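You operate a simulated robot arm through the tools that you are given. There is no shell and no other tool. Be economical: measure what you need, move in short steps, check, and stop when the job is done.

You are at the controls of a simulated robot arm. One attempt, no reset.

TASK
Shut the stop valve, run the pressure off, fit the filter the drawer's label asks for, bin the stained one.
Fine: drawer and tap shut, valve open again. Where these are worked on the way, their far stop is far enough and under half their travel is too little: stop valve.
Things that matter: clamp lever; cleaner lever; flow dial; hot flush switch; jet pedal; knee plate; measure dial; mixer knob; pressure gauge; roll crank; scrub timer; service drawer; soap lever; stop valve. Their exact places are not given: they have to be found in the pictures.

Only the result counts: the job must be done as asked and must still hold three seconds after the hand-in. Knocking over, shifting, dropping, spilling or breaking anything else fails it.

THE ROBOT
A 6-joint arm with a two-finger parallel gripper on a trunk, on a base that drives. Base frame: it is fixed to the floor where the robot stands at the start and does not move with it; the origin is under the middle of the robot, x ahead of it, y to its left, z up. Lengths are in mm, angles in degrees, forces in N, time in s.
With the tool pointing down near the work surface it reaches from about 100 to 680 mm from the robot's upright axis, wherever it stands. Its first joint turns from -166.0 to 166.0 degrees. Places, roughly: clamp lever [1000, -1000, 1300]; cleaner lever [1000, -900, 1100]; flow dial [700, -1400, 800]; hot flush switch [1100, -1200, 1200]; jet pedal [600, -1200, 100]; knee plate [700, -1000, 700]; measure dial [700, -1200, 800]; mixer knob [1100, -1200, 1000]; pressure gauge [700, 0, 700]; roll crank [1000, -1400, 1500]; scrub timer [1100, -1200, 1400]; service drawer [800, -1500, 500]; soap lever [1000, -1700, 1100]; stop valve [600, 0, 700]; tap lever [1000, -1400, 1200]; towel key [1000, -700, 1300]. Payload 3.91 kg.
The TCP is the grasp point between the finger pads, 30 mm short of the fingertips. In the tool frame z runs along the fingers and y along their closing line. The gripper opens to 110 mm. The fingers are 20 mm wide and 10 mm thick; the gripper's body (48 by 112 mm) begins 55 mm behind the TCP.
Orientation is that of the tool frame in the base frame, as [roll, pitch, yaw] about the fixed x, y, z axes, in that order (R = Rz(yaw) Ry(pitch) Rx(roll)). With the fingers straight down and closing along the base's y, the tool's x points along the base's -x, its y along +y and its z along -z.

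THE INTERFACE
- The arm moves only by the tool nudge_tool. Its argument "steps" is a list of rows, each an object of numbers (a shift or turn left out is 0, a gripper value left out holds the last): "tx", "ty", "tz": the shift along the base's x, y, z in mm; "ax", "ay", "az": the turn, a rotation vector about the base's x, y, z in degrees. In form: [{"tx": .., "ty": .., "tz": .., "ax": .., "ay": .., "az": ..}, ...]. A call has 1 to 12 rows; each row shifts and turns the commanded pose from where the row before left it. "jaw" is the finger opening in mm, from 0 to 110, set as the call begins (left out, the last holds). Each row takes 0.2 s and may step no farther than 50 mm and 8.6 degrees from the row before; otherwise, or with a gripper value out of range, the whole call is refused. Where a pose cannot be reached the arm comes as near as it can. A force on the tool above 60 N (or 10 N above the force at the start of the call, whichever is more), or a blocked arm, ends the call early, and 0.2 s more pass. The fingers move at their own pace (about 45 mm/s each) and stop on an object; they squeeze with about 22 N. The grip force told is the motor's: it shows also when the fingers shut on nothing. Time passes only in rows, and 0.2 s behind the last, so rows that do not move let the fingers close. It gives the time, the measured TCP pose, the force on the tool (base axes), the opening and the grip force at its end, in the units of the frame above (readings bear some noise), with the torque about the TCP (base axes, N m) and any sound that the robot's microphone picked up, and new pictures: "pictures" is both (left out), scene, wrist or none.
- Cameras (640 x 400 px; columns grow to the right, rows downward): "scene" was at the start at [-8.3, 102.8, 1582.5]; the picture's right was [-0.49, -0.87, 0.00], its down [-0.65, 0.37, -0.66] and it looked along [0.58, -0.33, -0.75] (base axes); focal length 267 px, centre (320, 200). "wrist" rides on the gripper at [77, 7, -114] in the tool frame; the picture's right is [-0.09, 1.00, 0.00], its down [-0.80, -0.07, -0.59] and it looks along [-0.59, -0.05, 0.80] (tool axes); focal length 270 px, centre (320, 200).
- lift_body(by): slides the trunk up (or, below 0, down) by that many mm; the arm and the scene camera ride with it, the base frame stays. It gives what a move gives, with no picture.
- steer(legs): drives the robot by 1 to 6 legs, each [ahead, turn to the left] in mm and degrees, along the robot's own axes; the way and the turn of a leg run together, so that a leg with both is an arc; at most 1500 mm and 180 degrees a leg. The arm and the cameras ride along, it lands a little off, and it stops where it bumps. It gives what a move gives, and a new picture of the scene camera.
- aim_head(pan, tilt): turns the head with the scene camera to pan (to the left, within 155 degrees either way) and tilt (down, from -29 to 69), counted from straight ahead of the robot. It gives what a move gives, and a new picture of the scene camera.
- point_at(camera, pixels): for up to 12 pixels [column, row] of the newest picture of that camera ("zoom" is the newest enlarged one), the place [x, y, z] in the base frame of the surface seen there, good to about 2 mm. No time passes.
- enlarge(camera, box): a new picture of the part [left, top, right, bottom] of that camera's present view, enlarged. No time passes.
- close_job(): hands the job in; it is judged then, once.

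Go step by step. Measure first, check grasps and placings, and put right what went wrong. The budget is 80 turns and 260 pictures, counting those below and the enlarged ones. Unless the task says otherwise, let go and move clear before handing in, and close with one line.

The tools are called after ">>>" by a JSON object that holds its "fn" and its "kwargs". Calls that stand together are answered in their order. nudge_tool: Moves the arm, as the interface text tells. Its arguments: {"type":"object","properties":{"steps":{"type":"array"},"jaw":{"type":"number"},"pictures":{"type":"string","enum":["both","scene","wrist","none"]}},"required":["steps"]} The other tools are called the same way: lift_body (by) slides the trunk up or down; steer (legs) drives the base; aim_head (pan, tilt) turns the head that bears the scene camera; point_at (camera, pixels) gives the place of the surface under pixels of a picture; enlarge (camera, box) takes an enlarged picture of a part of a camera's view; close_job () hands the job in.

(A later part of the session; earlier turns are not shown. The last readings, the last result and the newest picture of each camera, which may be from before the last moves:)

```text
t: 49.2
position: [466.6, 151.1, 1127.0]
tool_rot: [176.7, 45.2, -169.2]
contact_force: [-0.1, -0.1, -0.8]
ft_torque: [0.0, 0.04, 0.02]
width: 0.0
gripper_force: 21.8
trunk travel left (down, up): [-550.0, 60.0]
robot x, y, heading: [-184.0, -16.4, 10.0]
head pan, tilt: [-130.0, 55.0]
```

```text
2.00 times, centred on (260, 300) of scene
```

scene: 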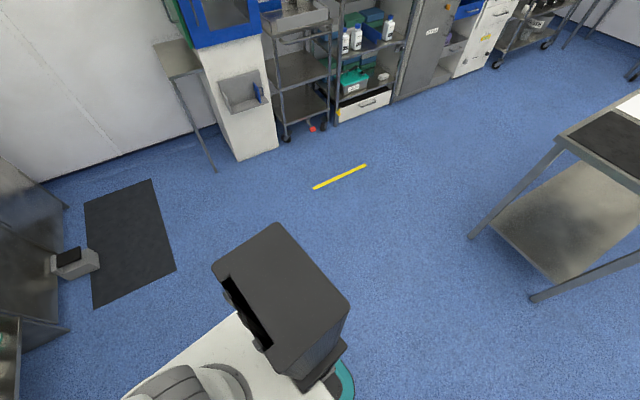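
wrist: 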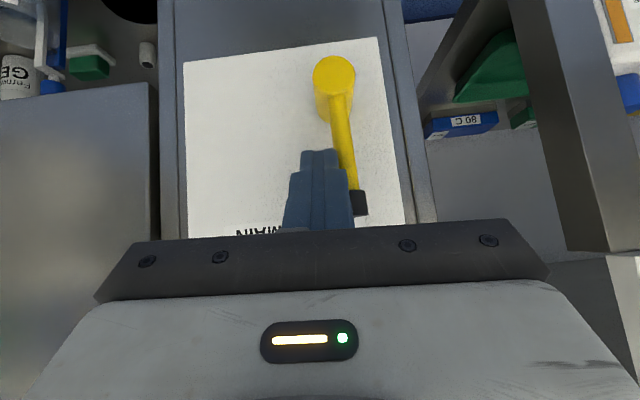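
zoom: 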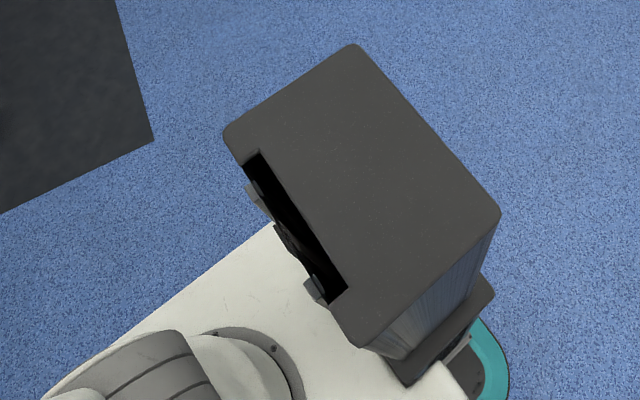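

Behind is clear, so I'll check the front: the device and the arm.

>>> {"fn": "aim_head", "kwargs": {"pan": 10, "tilt": 45}}

>>> {"fn": "enlarge", "kwargs": {"camera": "scene", "box": [270, 80, 470, 240]}}

>>> {"fn": "nudge_tool", "kwargs": {"steps": [{}], "pictures": "wrist"}}

```text
t: 51.5
position: [465.5, 151.6, 1127.3]
tool_rot: [176.7, 45.2, -169.1]
contact_force: [0.0, -0.4, -0.9]
ft_torque: [-0.03, 0.0, 0.04]
width: 0.0
gripper_force: 22.0
trunk travel left (down, up): [-550.0, 60.0]
robot x, y, heading: [-185.0, -18.9, 10.1]
head pan, tilt: [10.0, 45.0]
```

scene: 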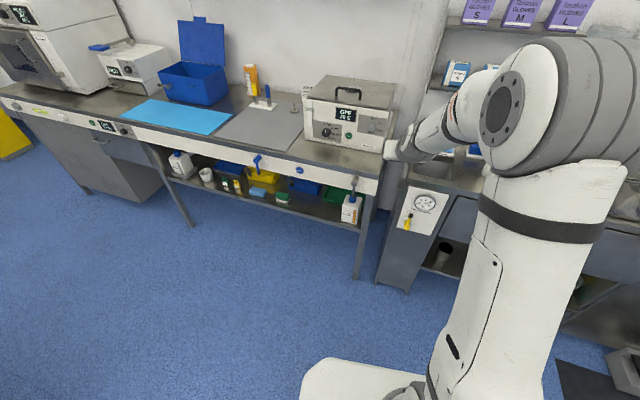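

```text
2.50 times, centred on (370, 160) of scene
```

zoom: 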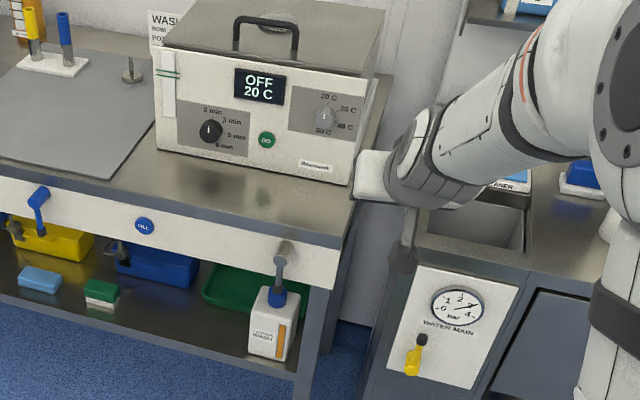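

```text
t: 51.9
position: [465.1, 153.5, 1128.1]
tool_rot: [176.6, 45.2, -169.2]
contact_force: [0.0, -0.2, -0.4]
ft_torque: [-0.01, 0.01, -0.02]
width: 0.0
gripper_force: 21.6
trunk travel left (down, up): [-550.0, 60.0]
robot x, y, heading: [-184.1, -12.9, 9.8]
head pan, tilt: [10.0, 45.0]
```

wrist: 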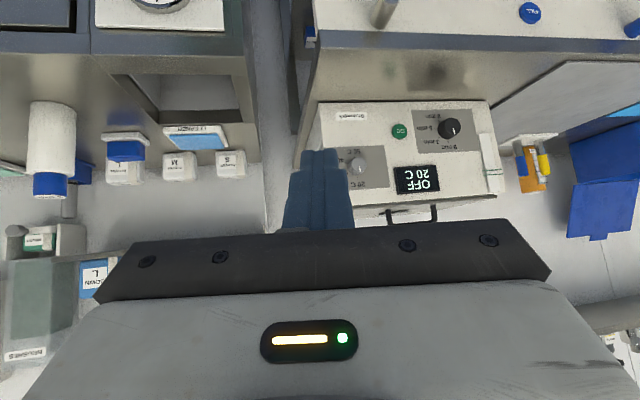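

Fingers look clear but near the bench; I'll fold the arm back (tool down, closer in) and retry the turn to the right, which is away from the device.

>>> {"fn": "nudge_tool", "kwargs": {"steps": [{"tx": -35, "ty": -6, "ay": 8}, {"tx": -35, "ty": -6, "ay": 8}, {"tx": -35, "ty": -6, "ay": 8}, {"tx": -35, "ty": -6, "ay": 8}, {"tx": -35, "ty": -6, "ay": 8}, {"tx": -35, "ty": -6, "ay": 5}, {"tx": -20}], "pictures": "none"}}

>>> {"fn": "steer", "kwargs": {"legs": [[0, -10], [0, -90]]}}

```text
t: 53.5
position: [236.3, 117.3, 1127.3]
tool_rot: [169.1, 0.7, -172.5]
contact_force: [-0.4, -0.9, 0.0]
ft_torque: [0.01, -0.03, -0.01]
width: 0.0
gripper_force: 22.2
trunk travel left (down, up): [-550.0, 60.0]
robot x, y, heading: [-188.4, -17.1, 10.1]
head pan, tilt: [10.0, 45.0]
```

```text
t: 58.5
position: [-143.3, -452.5, 1126.9]
tool_rot: [169.0, 0.7, 85.7]
contact_force: [0.3, -0.8, 0.1]
ft_torque: [-0.03, 0.02, 0.01]
width: 0.0
gripper_force: 21.8
trunk travel left (down, up): [-550.0, 60.0]
robot x, y, heading: [-160.3, -15.6, -91.3]
head pan, tilt: [10.0, 45.0]
```

scene: 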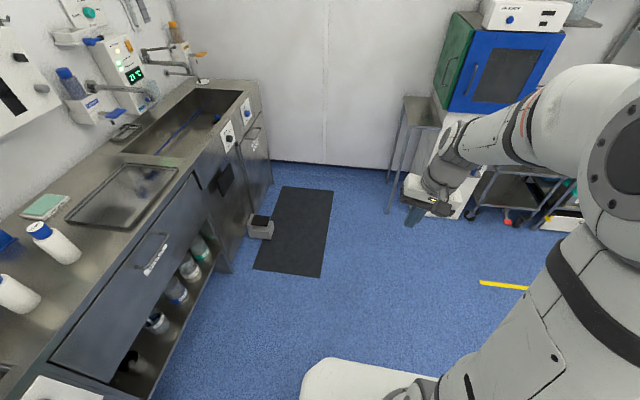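

The turn worked. I'll measure wall distances and then drive along −y.

>>> {"fn": "point_at", "kwargs": {"camera": "scene", "pixels": [[300, 100], [330, 160], [395, 200], [405, 105], [270, 205], [250, 222], [165, 48], [186, 70]]}}

>>> {"fn": "enlarge", "kwargs": {"camera": "scene", "box": [30, 0, 270, 150]}}

>>> {"fn": "steer", "kwargs": {"legs": [[1150, 0], [0, 91]]}}

```text
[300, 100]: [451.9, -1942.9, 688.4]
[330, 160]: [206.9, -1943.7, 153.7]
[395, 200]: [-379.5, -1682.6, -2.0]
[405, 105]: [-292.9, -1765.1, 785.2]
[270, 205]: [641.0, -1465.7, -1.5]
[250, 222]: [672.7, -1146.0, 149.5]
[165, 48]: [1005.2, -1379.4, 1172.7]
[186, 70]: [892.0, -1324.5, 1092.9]
```

```text
2.67 times, centred on (150, 75) of scene
```

zoom: 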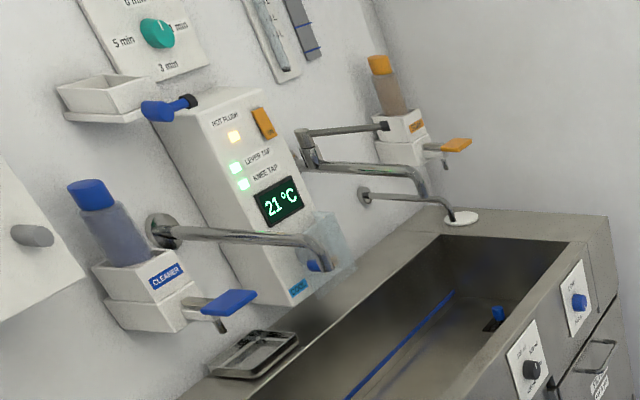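

```text
t: 68.1
position: [250.3, -1143.0, 1127.0]
tool_rot: [169.0, 0.7, 175.4]
contact_force: [-0.1, 1.1, -0.1]
ft_torque: [-0.01, -0.01, 0.01]
width: 0.0
gripper_force: 21.9
trunk travel left (down, up): [-550.0, 60.0]
robot x, y, heading: [-190.7, -1178.1, -1.8]
head pan, tilt: [10.0, 45.0]
```

scene: 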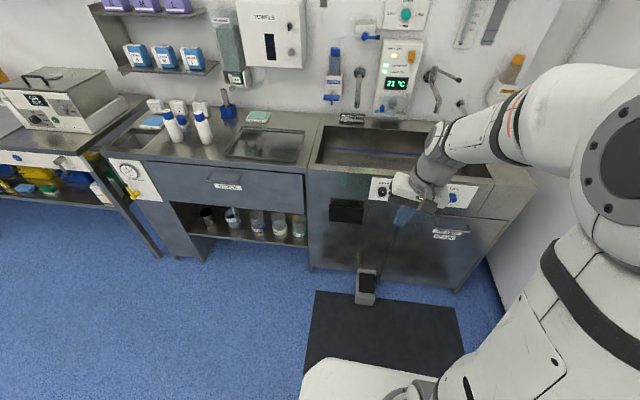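

Now a clear view of the sink. Zooming in on the tap lever, the dials, the drawer label, and the hole in the left counter.

>>> {"fn": "enlarge", "kwargs": {"camera": "scene", "box": [360, 0, 540, 120]}}

>>> {"fn": "enlarge", "kwargs": {"camera": "scene", "box": [360, 160, 520, 260]}}

>>> {"fn": "enlarge", "kwargs": {"camera": "scene", "box": [90, 90, 250, 250]}}

>>> {"fn": "point_at", "kwargs": {"camera": "scene", "pixels": [[430, 75], [445, 77], [459, 79], [436, 100], [445, 232], [150, 135], [125, 138], [300, 221], [280, 225], [257, 217], [234, 215], [208, 214]]}}

```text
3.33 times, centred on (450, 60) of scene
```

zoom: 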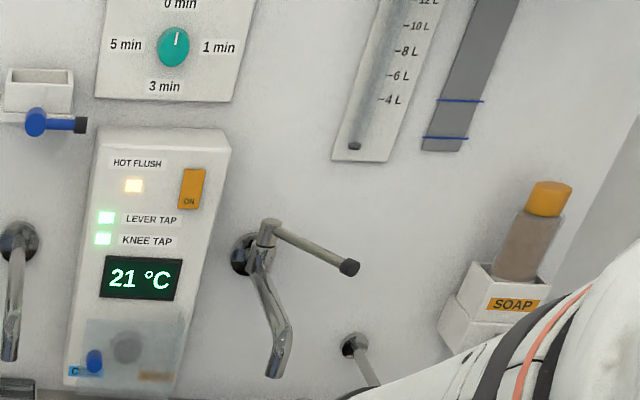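

```text
4.00 times, centred on (440, 210) of scene
```

zoom: 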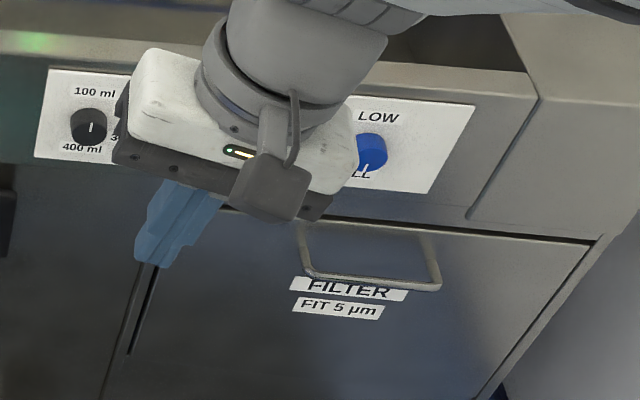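

```text
2.50 times, centred on (170, 170) of scene
```

zoom: 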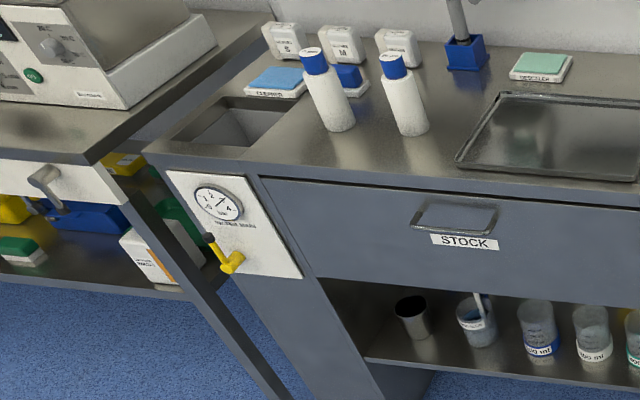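

```text
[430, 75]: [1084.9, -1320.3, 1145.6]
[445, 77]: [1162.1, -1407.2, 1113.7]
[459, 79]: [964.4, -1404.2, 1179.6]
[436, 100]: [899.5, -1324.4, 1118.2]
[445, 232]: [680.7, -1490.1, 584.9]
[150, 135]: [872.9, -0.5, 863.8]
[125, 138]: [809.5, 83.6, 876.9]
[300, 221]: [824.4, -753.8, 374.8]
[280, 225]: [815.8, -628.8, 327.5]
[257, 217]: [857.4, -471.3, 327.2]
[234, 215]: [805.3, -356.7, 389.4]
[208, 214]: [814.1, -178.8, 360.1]
```

Label reads "FIT 5 µm". The two white cylinders with blue caps at (173,125),(202,123) may be filter cartridges; zooming there.

>>> {"fn": "enlarge", "kwargs": {"camera": "scene", "box": [130, 90, 230, 150]}}

>>> {"fn": "point_at", "kwargs": {"camera": "scene", "pixels": [[168, 106], [181, 141], [198, 106], [208, 141], [174, 124], [203, 124]]}}

>>> {"fn": "enlarge", "kwargs": {"camera": "scene", "box": [410, 50, 480, 110]}}

>>> {"fn": "point_at", "kwargs": {"camera": "zoom", "pixels": [[150, 120], [165, 160], [300, 175], [390, 215], [440, 235], [440, 220]]}}

```text
6.40 times, centred on (180, 120) of scene
```

zoom: 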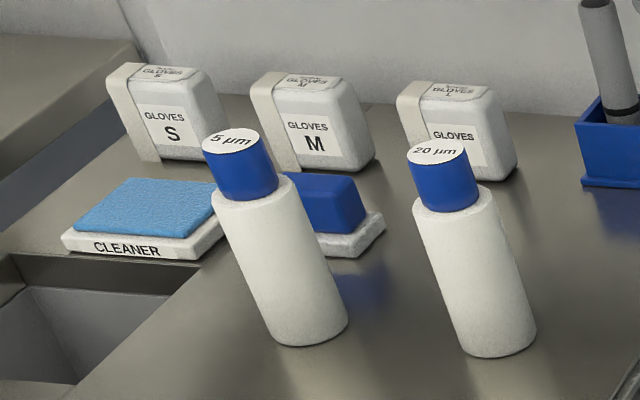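

```text
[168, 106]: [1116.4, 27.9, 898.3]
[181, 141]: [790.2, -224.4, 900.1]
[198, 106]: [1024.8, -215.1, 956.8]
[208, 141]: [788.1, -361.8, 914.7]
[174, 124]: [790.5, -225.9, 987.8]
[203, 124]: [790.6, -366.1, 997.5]
```

```text
6.67 times, centred on (445, 80) of scene
```

zoom: 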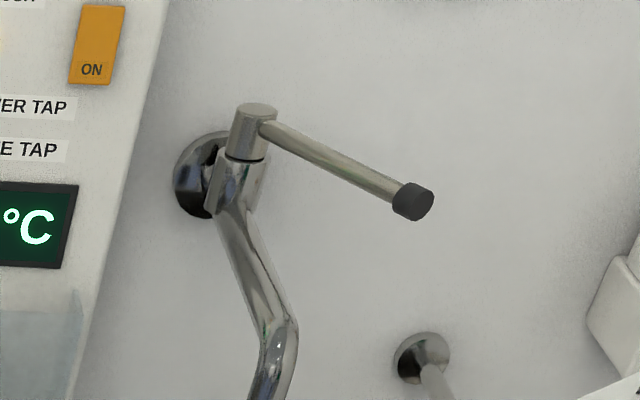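

```text
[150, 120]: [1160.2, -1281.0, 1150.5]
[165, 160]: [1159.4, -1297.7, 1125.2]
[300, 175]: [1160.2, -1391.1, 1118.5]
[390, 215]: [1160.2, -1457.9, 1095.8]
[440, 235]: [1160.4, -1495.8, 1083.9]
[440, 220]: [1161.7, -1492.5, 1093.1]
```

The 5 µm cartridge is the left one (y≈-225). Measuring the tap lever precisely.

>>> {"fn": "enlarge", "kwargs": {"camera": "scene", "box": [410, 50, 480, 110]}}

>>> {"fn": "point_at", "kwargs": {"camera": "zoom", "pixels": [[253, 108], [250, 130], [300, 145], [340, 165], [380, 185], [418, 202], [405, 205], [240, 185], [240, 220], [280, 310]]}}

```text
6.67 times, centred on (445, 80) of scene
```

zoom: 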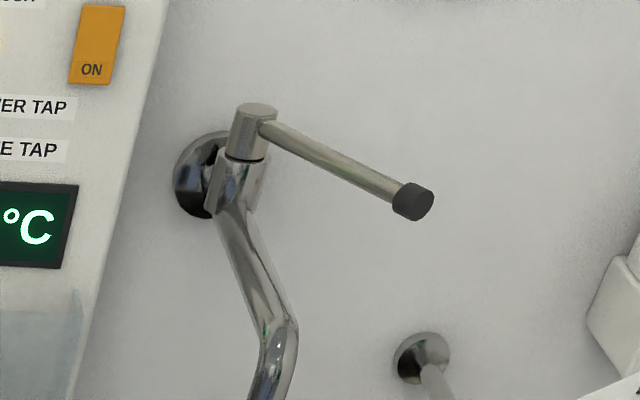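

```text
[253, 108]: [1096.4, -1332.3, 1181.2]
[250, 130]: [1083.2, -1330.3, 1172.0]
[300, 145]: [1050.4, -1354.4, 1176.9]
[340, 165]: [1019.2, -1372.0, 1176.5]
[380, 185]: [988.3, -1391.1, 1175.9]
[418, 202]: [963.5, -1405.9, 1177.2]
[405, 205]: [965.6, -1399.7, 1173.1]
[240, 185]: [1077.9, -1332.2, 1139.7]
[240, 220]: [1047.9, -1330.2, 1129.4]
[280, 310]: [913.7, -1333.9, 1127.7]
```

The tap lever pivots on a vertical axis near (1095,-1331), its tip at (965,-1403,1176). I'll measure my base's front edge, then drive closer.

>>> {"fn": "point_at", "kwargs": {"camera": "scene", "pixels": [[310, 380], [335, 361], [400, 370], [366, 285], [355, 300]]}}

>>> {"fn": "steer", "kwargs": {"legs": [[0, -24], [420, 0], [0, 26]]}}

```text
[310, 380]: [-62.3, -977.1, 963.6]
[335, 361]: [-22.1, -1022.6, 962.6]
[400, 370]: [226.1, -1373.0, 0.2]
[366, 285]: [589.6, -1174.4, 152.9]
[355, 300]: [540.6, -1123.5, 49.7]
```

```text
t: 73.2
position: [621.8, -1312.7, 1128.7]
tool_rot: [169.0, 0.8, 176.8]
contact_force: [0.1, -0.3, -0.2]
ft_torque: [0.0, 0.02, 0.0]
width: 0.0
gripper_force: 21.5
trunk travel left (down, up): [-550.0, 60.0]
robot x, y, heading: [184.3, -1368.5, -0.7]
head pan, tilt: [10.0, 45.0]
```

scene: 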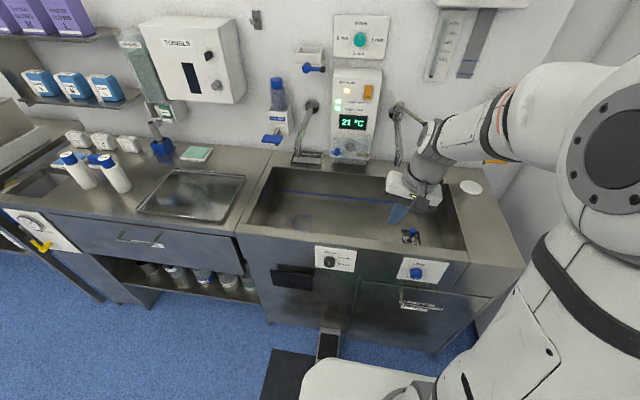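

Now at x=184. Driving 150 further ahead and looking.

>>> {"fn": "steer", "kwargs": {"legs": [[150, 0]]}}

>>> {"fn": "enlarge", "kwargs": {"camera": "scene", "box": [300, 40, 540, 220]}}

```text
t: 74.5
position: [728.8, -1303.3, 1124.5]
tool_rot: [169.0, 0.3, 178.7]
contact_force: [0.0, 0.2, 0.2]
ft_torque: [0.0, 0.0, 0.03]
width: 0.0
gripper_force: 22.1
trunk travel left (down, up): [-550.0, 60.0]
robot x, y, heading: [285.1, -1376.7, 2.3]
head pan, tilt: [10.0, 45.0]
stopped in leg 1: the robot was blocked; the commanded pose is now the measured one
```

scene: 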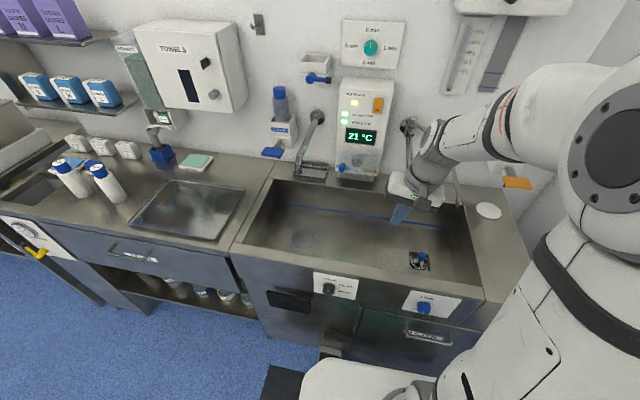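

```text
2.22 times, centred on (420, 130) of scene
```

zoom: 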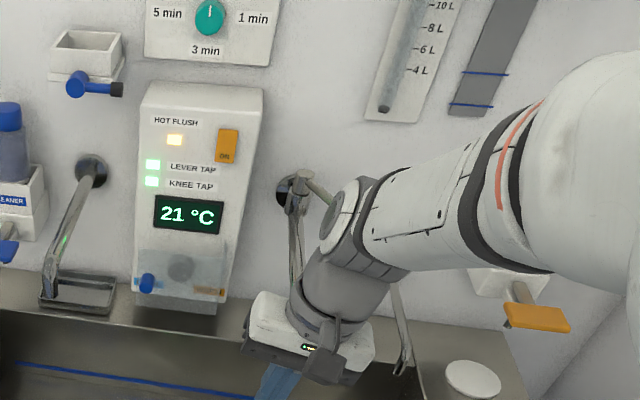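

The base stopped at x≈285, presumably at the pedal block. I'll back off slightly, then level and tilt the tool and move to the right side of the tap lever.

>>> {"fn": "steer", "kwargs": {"legs": [[-20, 0]]}}

>>> {"fn": "nudge_tool", "kwargs": {"steps": [{"tx": 0, "ty": -30, "tz": 15, "ax": -5.5}, {"tx": 15, "ty": -30, "tz": 15, "ax": -5.5}, {"tx": 20, "ty": -30, "tz": 15, "ay": -7.5}, {"tx": 25, "ty": -25, "tz": 15, "ay": -7.5}, {"tx": 20, "ty": -20, "tz": 8, "ay": -7.5}, {"ay": -7.5}, {}]}}

```text
t: 75.3
position: [705.2, -1304.7, 1125.9]
tool_rot: [169.0, 0.4, 178.9]
contact_force: [-0.2, 0.3, -0.3]
ft_torque: [0.02, 0.01, 0.02]
width: 0.0
gripper_force: 21.6
trunk travel left (down, up): [-550.0, 60.0]
robot x, y, heading: [261.8, -1375.7, 2.4]
head pan, tilt: [10.0, 45.0]
```

scene: 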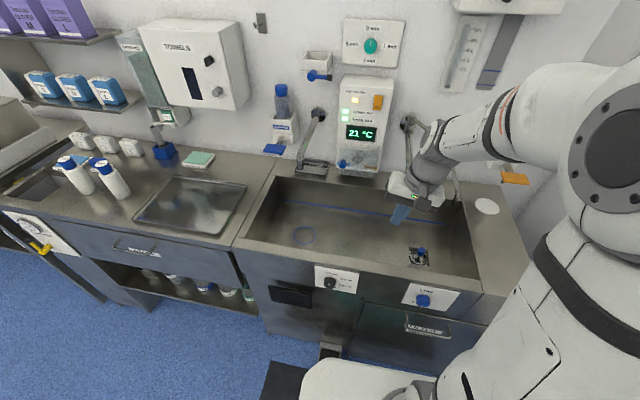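

```text
t: 76.9
position: [788.9, -1441.9, 1190.3]
tool_rot: [179.4, 30.5, 178.7]
contact_force: [-0.1, 0.0, 0.8]
ft_torque: [-0.01, 0.0, -0.02]
width: 0.3
gripper_force: 21.9
trunk travel left (down, up): [-550.0, 60.0]
robot x, y, heading: [266.1, -1377.8, 2.3]
head pan, tilt: [10.0, 45.0]
```

scene: 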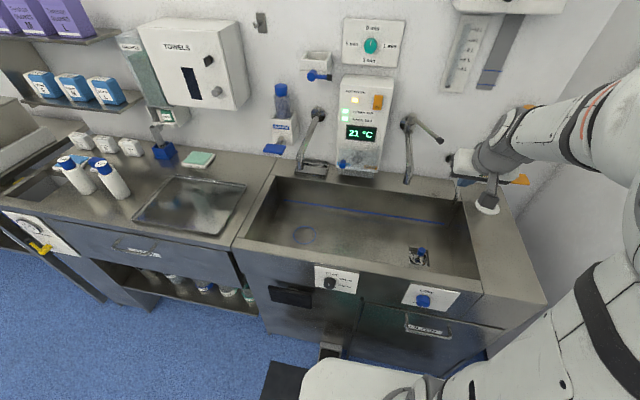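
wrist: 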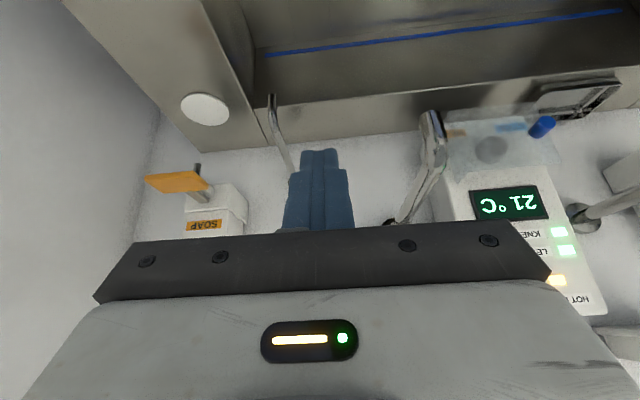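

Clear path at y=-1441, right of the lever. Advancing in x, then nudging the lever in +y.

>>> {"fn": "nudge_tool", "kwargs": {"steps": [{"tx": 40}, {"tx": 40}, {"tx": 40}, {"tx": 40}, {"tx": 25}, {}]}}

>>> {"fn": "enlarge", "kwargs": {"camera": "scene", "box": [370, 80, 570, 220]}}

```text
t: 78.3
position: [974.2, -1438.8, 1191.6]
tool_rot: [179.4, 30.5, 178.8]
contact_force: [-0.2, -0.6, 0.4]
ft_torque: [0.0, 0.05, 0.03]
width: 0.0
gripper_force: 21.8
trunk travel left (down, up): [-550.0, 60.0]
robot x, y, heading: [265.2, -1374.2, 2.2]
head pan, tilt: [10.0, 45.0]
```

scene: 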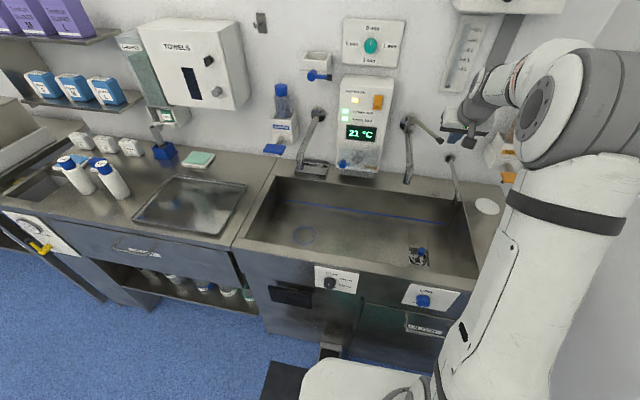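
wrist: 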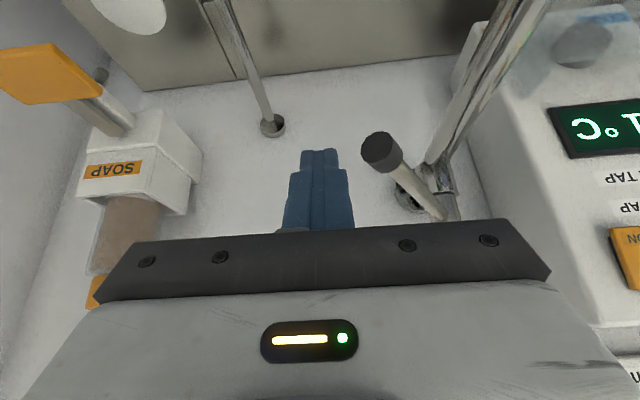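

```text
2.86 times, centred on (470, 150) of scene
```

zoom: 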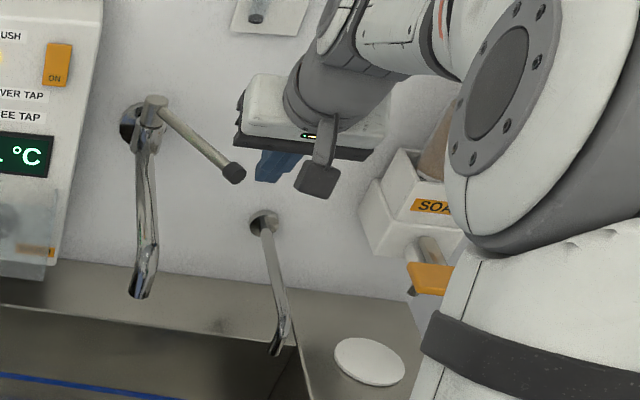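

Fingers are to the right of the lever's black end, at its height. Pushing it in +y gently.

>>> {"fn": "nudge_tool", "kwargs": {"steps": [{"ty": 12}, {"ty": 12}, {"ty": 10}, {"ty": 10}]}}

>>> {"fn": "enlarge", "kwargs": {"camera": "scene", "box": [370, 80, 570, 220]}}

```text
t: 79.3
position: [974.4, -1393.9, 1197.6]
tool_rot: [179.4, 30.6, 178.8]
contact_force: [-0.3, 0.2, 0.1]
ft_torque: [-0.01, -0.01, 0.02]
width: 0.0
gripper_force: 22.0
trunk travel left (down, up): [-550.0, 60.0]
robot x, y, heading: [264.4, -1376.7, 2.3]
head pan, tilt: [10.0, 45.0]
```

scene: 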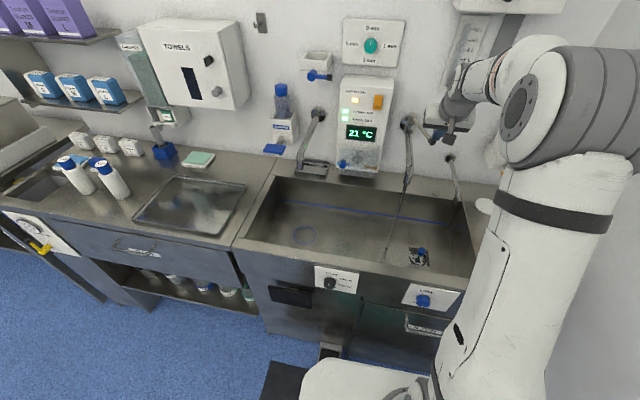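
wrist: 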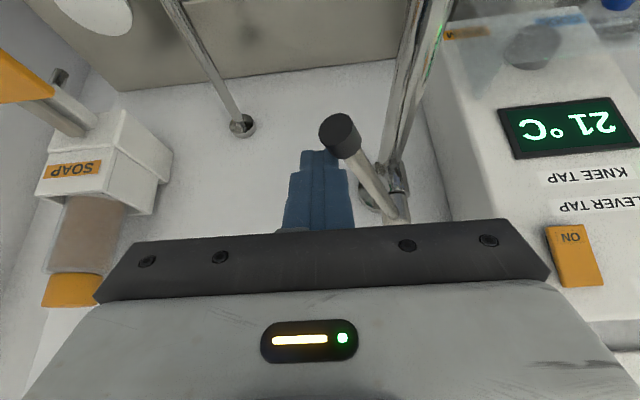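

```text
2.86 times, centred on (470, 150) of scene
```

zoom: 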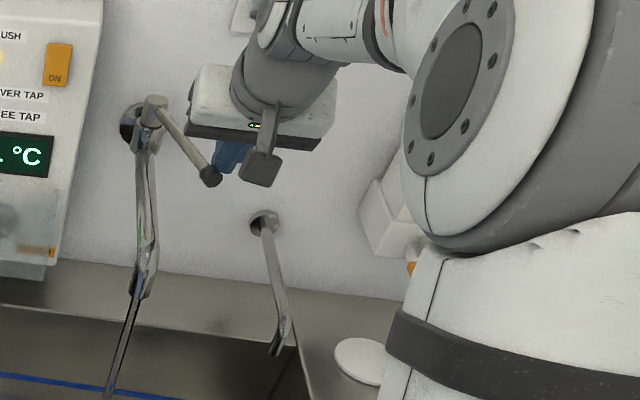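

Water is running from the spout (stream at (395,225)). I'll wait a moment and check the gauge.

>>> {"fn": "nudge_tool", "kwargs": {"steps": [{"ty": 10}, {}, {}, {}, {}, {}, {}, {}, {}, {}, {}, {}], "pictures": "scene"}}

>>> {"fn": "enlarge", "kwargs": {"camera": "scene", "box": [0, 190, 80, 260]}}

>>> {"fn": "enlarge", "kwargs": {"camera": "scene", "box": [350, 90, 500, 270]}}

```text
t: 81.9
position: [972.9, -1386.9, 1195.6]
tool_rot: [179.4, 30.5, 178.6]
contact_force: [-0.5, 0.9, -0.3]
ft_torque: [0.02, -0.03, 0.0]
width: 0.1
gripper_force: 22.0
trunk travel left (down, up): [-550.0, 60.0]
robot x, y, heading: [267.5, -1377.3, 2.2]
head pan, tilt: [10.0, 45.0]
```

scene: 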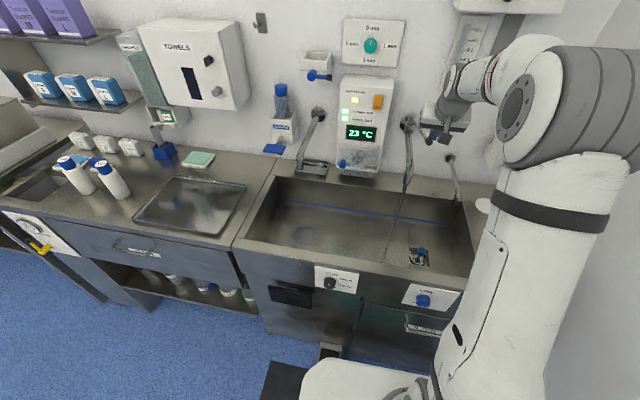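

```text
5.71 times, centred on (40, 225) of scene
```

zoom: 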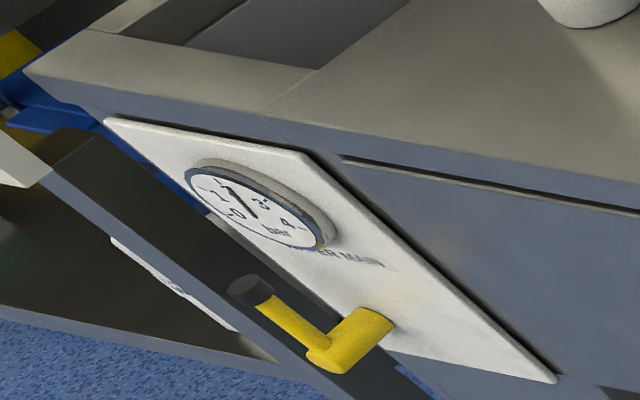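

```text
2.22 times, centred on (425, 180) of scene
```

zoom: 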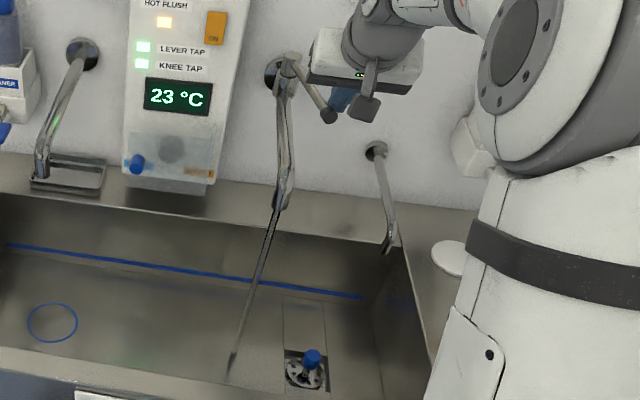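

Pressure has dropped to about 2 bar. I'll open a bit more and keep waiting.

>>> {"fn": "nudge_tool", "kwargs": {"steps": [{"ty": 10}, {"ty": 10}, {}, {}, {}, {}, {}, {}, {}, {}, {}, {}], "pictures": "none"}}

>>> {"fn": "nudge_tool", "kwargs": {"steps": [{}, {}, {}, {}, {}, {}, {}, {}, {}, {}, {}, {}], "pictures": "scene"}}

>>> {"fn": "enlarge", "kwargs": {"camera": "scene", "box": [0, 190, 80, 260]}}

```text
t: 84.5
position: [972.7, -1366.5, 1193.7]
tool_rot: [179.3, 30.4, 178.7]
contact_force: [-0.5, 0.1, 0.1]
ft_torque: [0.02, 0.01, 0.01]
width: 0.0
gripper_force: 22.2
trunk travel left (down, up): [-550.0, 60.0]
robot x, y, heading: [265.1, -1377.0, 2.2]
head pan, tilt: [10.0, 45.0]
```

```text
t: 87.1
position: [972.5, -1365.1, 1193.7]
tool_rot: [179.4, 30.5, 178.7]
contact_force: [0.4, 0.0, -0.6]
ft_torque: [0.0, 0.05, 0.01]
width: 0.0
gripper_force: 22.1
trunk travel left (down, up): [-550.0, 60.0]
robot x, y, heading: [265.6, -1377.1, 2.2]
head pan, tilt: [10.0, 45.0]
```

scene: 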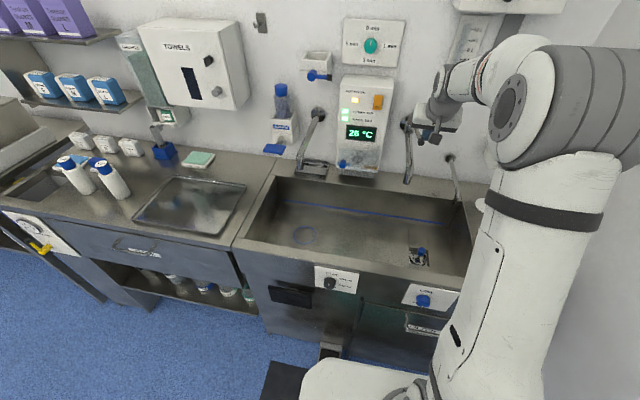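

```text
5.71 times, centred on (40, 225) of scene
```

zoom: 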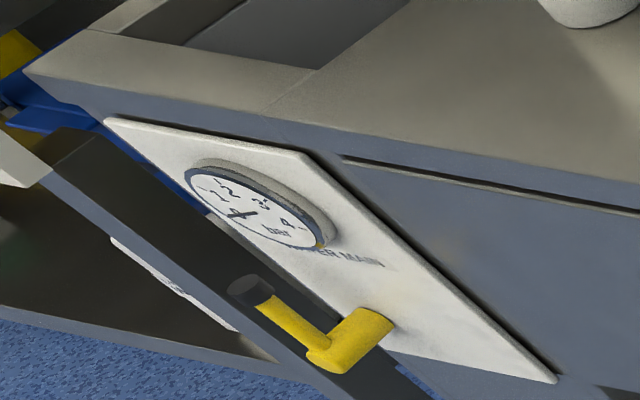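

Gauge reads 0 and the stream has stopped. Now I'll go round the lever tip to its left side and push it back to shut.

>>> {"fn": "nudge_tool", "kwargs": {"steps": [{"ty": -8, "tx": -10}, {"tx": -40}, {"tx": -35}, {"ty": 40}, {"ty": 30}, {"tx": 40}, {"tx": 40}, {"ty": -10}, {"ty": -12}, {"ty": -12}]}}

>>> {"fn": "enlarge", "kwargs": {"camera": "scene", "box": [370, 80, 570, 220]}}

```text
t: 89.3
position: [969.6, -1337.5, 1192.4]
tool_rot: [179.4, 30.6, 178.7]
contact_force: [0.6, 0.5, 0.8]
ft_torque: [0.02, -0.03, 0.02]
width: 0.0
gripper_force: 22.5
trunk travel left (down, up): [-550.0, 60.0]
robot x, y, heading: [266.7, -1376.9, 1.8]
head pan, tilt: [10.0, 45.0]
```

scene: 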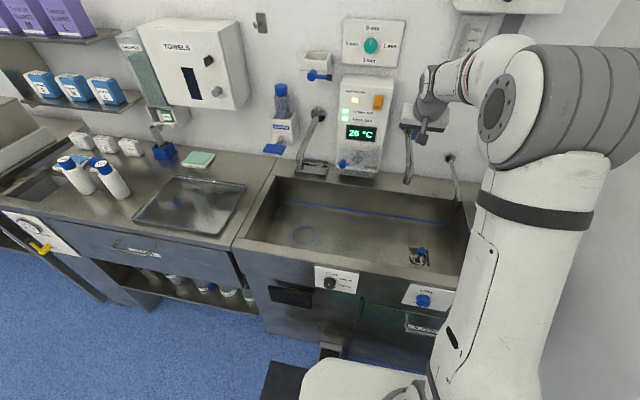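
wrist: 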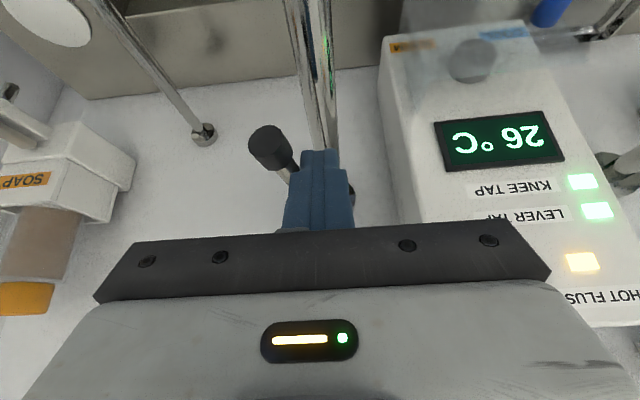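

```text
2.86 times, centred on (470, 150) of scene
```

zoom: 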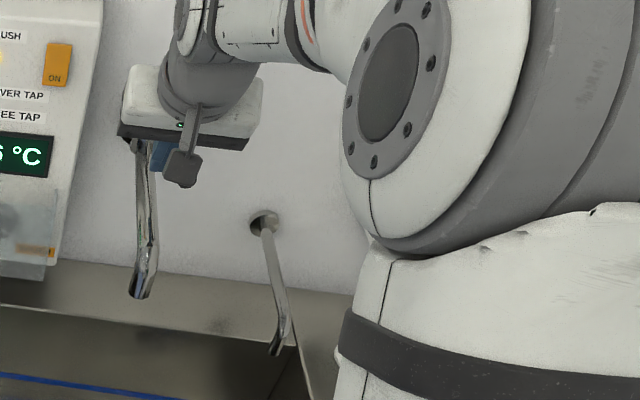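

The lever tip (270,145) is on the −y side of the fingers. Pushing −y till it meets the shut stop.

>>> {"fn": "nudge_tool", "kwargs": {"steps": [{"ty": -10}, {"ty": -10}, {"ty": -8}, {"ty": -6}, {"ty": -5}, {"ty": -4}, {"ty": -4}, {"ty": -4}]}}

>>> {"fn": "enlarge", "kwargs": {"camera": "scene", "box": [370, 80, 570, 220]}}

```text
t: 91.1
position: [969.3, -1382.2, 1192.6]
tool_rot: [179.5, 30.4, 179.0]
contact_force: [-0.2, 37.4, -3.5]
ft_torque: [0.76, 0.1, 0.75]
width: 0.2
gripper_force: 21.9
trunk travel left (down, up): [-550.0, 60.0]
robot x, y, heading: [267.1, -1376.5, 2.1]
head pan, tilt: [10.0, 45.0]
```

scene: 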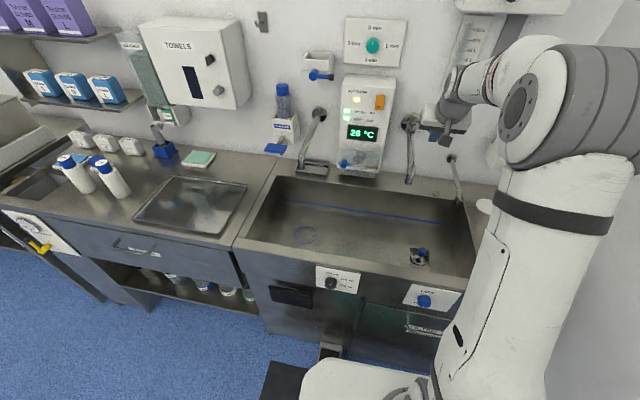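
wrist: 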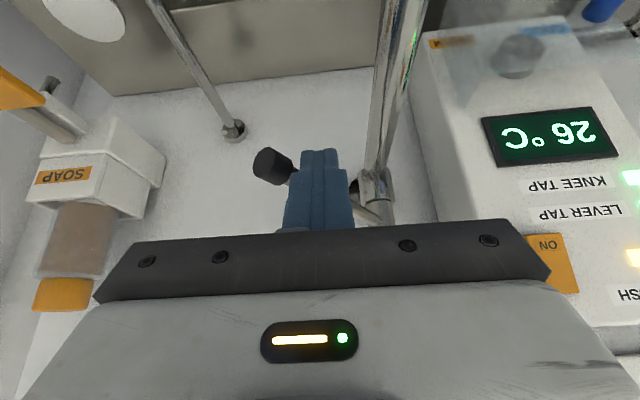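

```text
2.86 times, centred on (470, 150) of scene
```

zoom: 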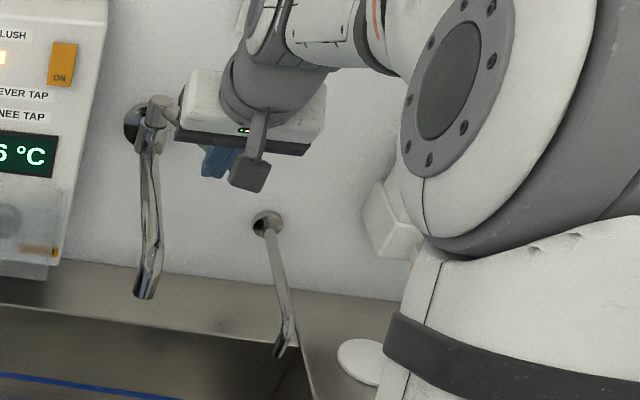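

The tap is at its shut stop (37 N, lever where it began). I'll withdraw and drive back to face the filter drawer.

>>> {"fn": "nudge_tool", "kwargs": {"steps": [{"ty": 12}, {"tx": -45}, {"tx": -45}, {"tx": -45}, {"tx": -45}, {"tx": -45}, {}], "pictures": "none"}}

>>> {"fn": "steer", "kwargs": {"legs": [[-400, -2]]}}

>>> {"fn": "aim_head", "kwargs": {"pan": -10, "tilt": 40}}

>>> {"fn": "enlarge", "kwargs": {"camera": "scene", "box": [220, 150, 460, 330]}}

```text
t: 92.7
position: [745.4, -1378.3, 1192.0]
tool_rot: [179.4, 30.5, 178.7]
contact_force: [0.2, 0.1, -0.1]
ft_torque: [0.04, 0.03, 0.02]
width: 0.2
gripper_force: 21.6
trunk travel left (down, up): [-550.0, 60.0]
robot x, y, heading: [267.3, -1376.8, 2.3]
head pan, tilt: [10.0, 45.0]
```

```text
t: 94.8
position: [439.4, -1396.2, 1191.3]
tool_rot: [179.4, 30.7, 177.5]
contact_force: [0.2, -0.1, -0.3]
ft_torque: [-0.03, 0.06, 0.0]
width: 0.0
gripper_force: 21.8
trunk travel left (down, up): [-550.0, 60.0]
robot x, y, heading: [-44.0, -1385.6, 1.5]
head pan, tilt: [10.0, 45.0]
stopped in leg 1: the robot was blocked; the commanded pose is now the measured one
```

scene: 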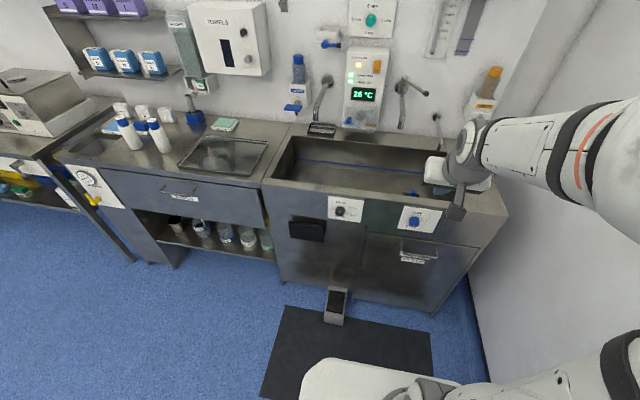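

```text
t: 95.7
position: [436.8, -1394.3, 1192.1]
tool_rot: [179.4, 30.7, 177.4]
contact_force: [1.1, 0.3, 0.2]
ft_torque: [0.01, -0.03, 0.01]
width: 0.0
gripper_force: 22.1
trunk travel left (down, up): [-550.0, 60.0]
robot x, y, heading: [-42.0, -1380.9, 1.4]
head pan, tilt: [-10.0, 40.0]
```

scene: 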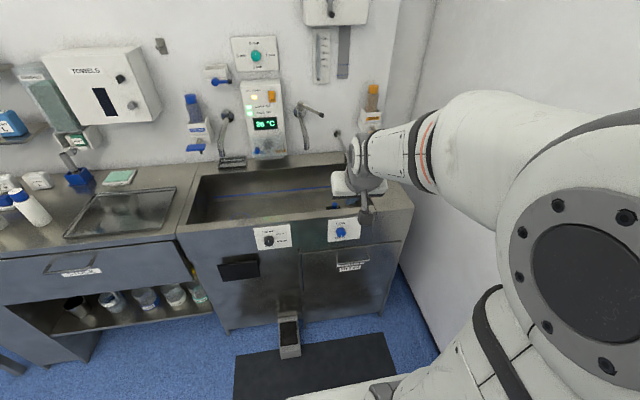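

```text
2.22 times, centred on (340, 240) of scene
```

zoom: 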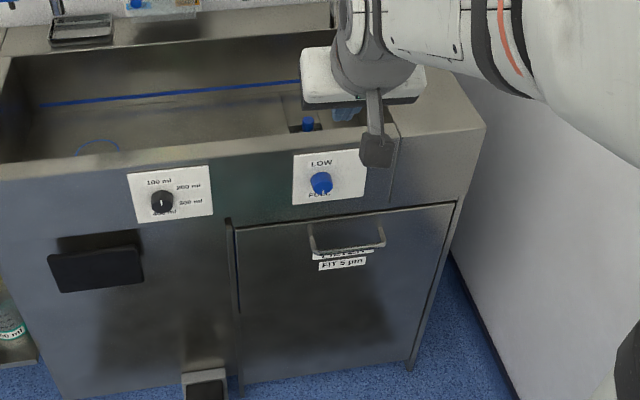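

The drive stopped early at x=-44, so something is touching behind or to the right. Looking there.

>>> {"fn": "aim_head", "kwargs": {"pan": -120, "tilt": 50}}

>>> {"fn": "aim_head", "kwargs": {"pan": -155, "tilt": 60}}

```text
t: 97.5
position: [436.4, -1394.5, 1192.0]
tool_rot: [179.4, 30.8, 177.5]
contact_force: [0.5, -0.1, 0.8]
ft_torque: [0.0, 0.03, 0.02]
width: 0.0
gripper_force: 21.8
trunk travel left (down, up): [-550.0, 60.0]
robot x, y, heading: [-44.0, -1385.3, 1.4]
head pan, tilt: [-120.0, 50.0]
```

scene: 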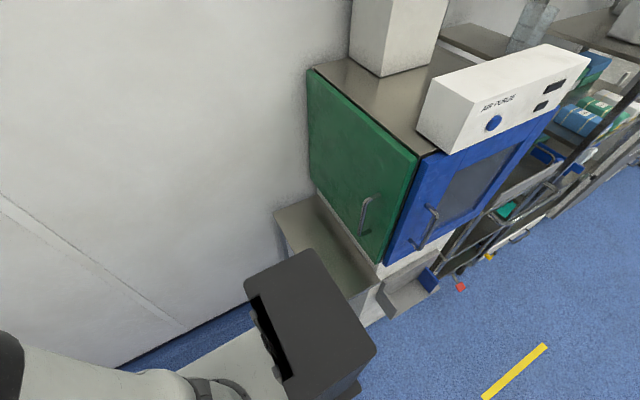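

```text
t: 98.5
position: [436.6, -1395.3, 1193.0]
tool_rot: [179.4, 30.8, 177.5]
contact_force: [0.4, -0.8, -0.3]
ft_torque: [-0.04, 0.02, 0.05]
width: 0.2
gripper_force: 22.1
trunk travel left (down, up): [-550.0, 60.0]
robot x, y, heading: [-41.9, -1380.3, 1.1]
head pan, tilt: [-154.7, 60.0]
```

scene: 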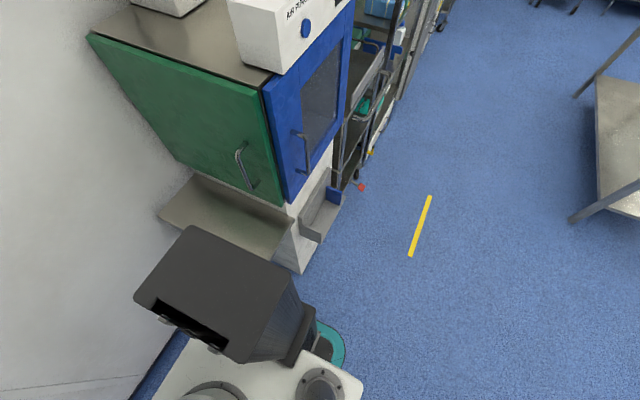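

The base's rear has met the small table behind; I'll move forward and shift to y≈-1200, so the drawer has room to open.

>>> {"fn": "steer", "kwargs": {"legs": [[100, 0], [0, 49], [235, 0], [0, -65], [-180, 0]]}}

>>> {"fn": "aim_head", "kwargs": {"pan": -155, "tilt": 45}}

>>> {"fn": "aim_head", "kwargs": {"pan": -15, "tilt": 45}}

```text
t: 103.1
position: [533.8, -890.3, 1194.0]
tool_rot: [179.1, 30.9, -135.9]
contact_force: [0.4, -0.1, 0.4]
ft_torque: [-0.02, -0.01, 0.03]
width: 0.0
gripper_force: 22.1
trunk travel left (down, up): [-550.0, 60.0]
robot x, y, heading: [196.8, -1229.2, 47.5]
head pan, tilt: [-154.7, 60.0]
stopped in leg 3: the robot was blocked; the commanded pose is now the measured one
```

scene: 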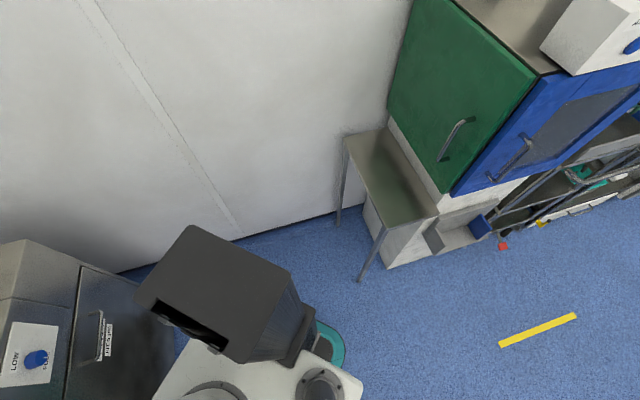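

```text
t: 103.9
position: [535.0, -889.0, 1193.5]
tool_rot: [179.1, 30.8, -135.9]
contact_force: [-0.6, 0.4, -0.8]
ft_torque: [0.01, -0.01, -0.05]
width: 0.0
gripper_force: 22.0
trunk travel left (down, up): [-550.0, 60.0]
robot x, y, heading: [195.0, -1229.4, 47.4]
head pan, tilt: [-154.7, 45.0]
```

scene: 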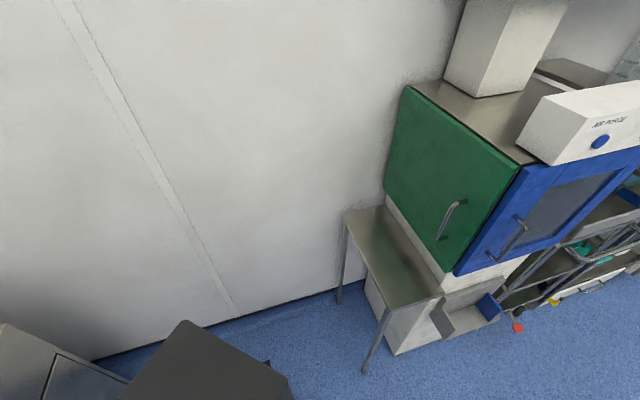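

```text
t: 106.1
position: [534.0, -889.1, 1192.9]
tool_rot: [179.1, 30.7, -135.9]
contact_force: [0.1, -0.3, -0.3]
ft_torque: [-0.01, -0.03, 0.02]
width: 0.2
gripper_force: 22.2
trunk travel left (down, up): [-550.0, 60.0]
robot x, y, heading: [192.6, -1226.0, 47.4]
head pan, tilt: [-15.0, 45.0]
```

scene: 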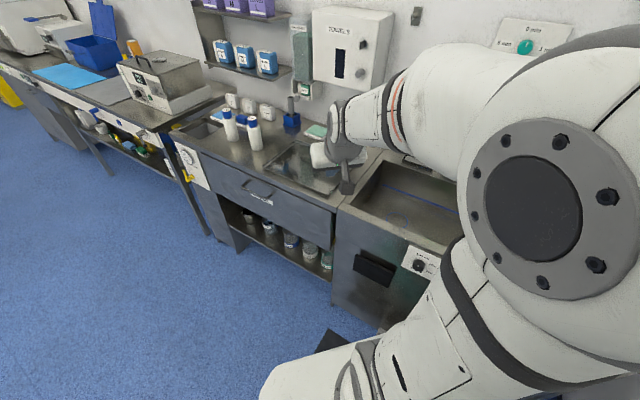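

The base nose met the pedal block; I'll reverse off it, square up and back off.

>>> {"fn": "steer", "kwargs": {"legs": [[-70, 0], [0, -47], [-170, 0]]}}

>>> {"fn": "aim_head", "kwargs": {"pan": -15, "tilt": 45}}

```text
t: 110.3
position: [452.8, -1298.9, 1193.2]
tool_rot: [178.9, 30.8, 177.3]
contact_force: [-0.7, 0.0, -0.3]
ft_torque: [0.01, -0.02, -0.01]
width: 0.2
gripper_force: 22.0
trunk travel left (down, up): [-550.0, 60.0]
robot x, y, heading: [-19.7, -1281.8, 0.9]
head pan, tilt: [-15.0, 45.0]
```

scene: 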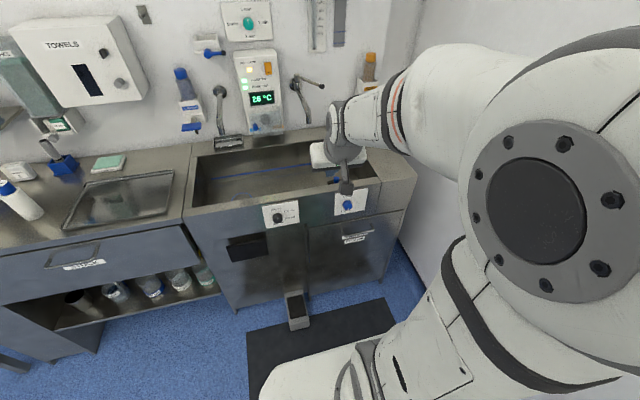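

```text
t: 111.0
position: [454.5, -1298.4, 1191.7]
tool_rot: [179.0, 30.8, 177.2]
contact_force: [-0.1, -0.6, 0.8]
ft_torque: [-0.01, -0.01, 0.02]
width: 0.0
gripper_force: 21.9
trunk travel left (down, up): [-550.0, 60.0]
robot x, y, heading: [-22.7, -1279.3, 1.0]
head pan, tilt: [-15.0, 45.0]
```

scene: 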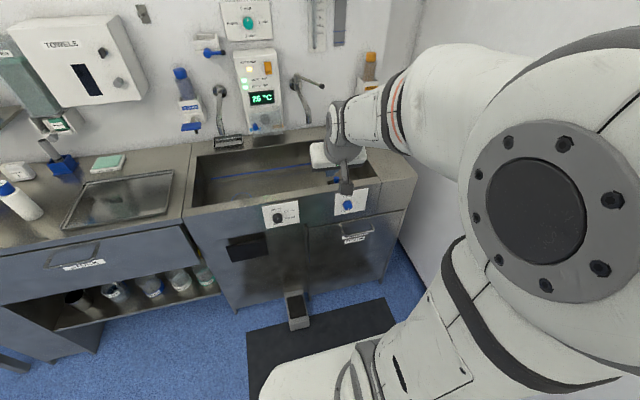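

Good position. Measuring the drawer front and handle.

>>> {"fn": "enlarge", "kwargs": {"camera": "scene", "box": [250, 180, 430, 310]}}

>>> {"fn": "point_at", "kwargs": {"camera": "scene", "pixels": [[341, 233], [375, 234], [357, 236], [349, 236], [354, 244], [310, 226], [403, 211], [340, 270], [380, 280], [330, 290]]}}

```text
3.08 times, centred on (340, 245) of scene
```

zoom: 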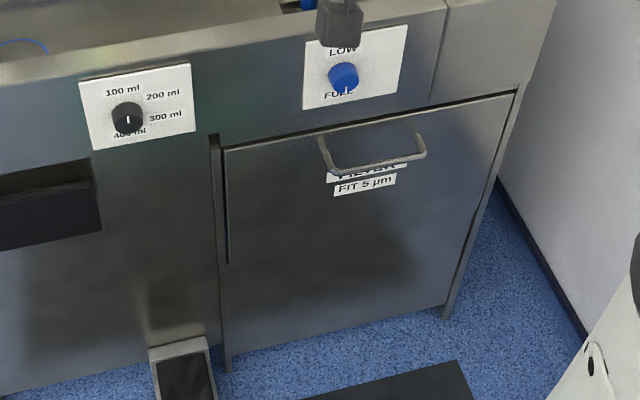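

```text
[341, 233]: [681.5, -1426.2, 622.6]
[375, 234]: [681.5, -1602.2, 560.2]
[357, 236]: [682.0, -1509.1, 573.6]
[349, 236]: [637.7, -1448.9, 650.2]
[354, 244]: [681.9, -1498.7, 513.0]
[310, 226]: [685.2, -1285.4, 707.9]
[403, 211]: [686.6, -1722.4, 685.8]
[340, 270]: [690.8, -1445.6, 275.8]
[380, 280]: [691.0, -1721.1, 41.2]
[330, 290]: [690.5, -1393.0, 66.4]
```

>>> {"fn": "point_at", "kwargs": {"camera": "zoom", "pixels": [[333, 173], [350, 171], [370, 168], [390, 165], [410, 160], [423, 153], [322, 140], [416, 135], [370, 150]]}}

>>> {"fn": "lift_body", "kwargs": {"by": -400}}

```text
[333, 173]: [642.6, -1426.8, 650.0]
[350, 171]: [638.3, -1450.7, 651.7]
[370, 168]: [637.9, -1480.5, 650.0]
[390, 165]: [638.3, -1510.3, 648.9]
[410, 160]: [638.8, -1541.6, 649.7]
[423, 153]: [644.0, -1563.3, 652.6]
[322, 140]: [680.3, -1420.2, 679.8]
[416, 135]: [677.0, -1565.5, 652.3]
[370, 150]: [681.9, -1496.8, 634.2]
```

```text
t: 114.8
position: [454.5, -1298.3, 791.6]
tool_rot: [178.9, 30.8, 177.2]
contact_force: [0.3, 0.2, -0.1]
ft_torque: [0.01, 0.0, 0.02]
width: 0.0
gripper_force: 22.1
trunk travel left (down, up): [-150.0, 460.0]
robot x, y, heading: [-16.8, -1277.3, 1.0]
head pan, tilt: [-15.0, 45.0]
```

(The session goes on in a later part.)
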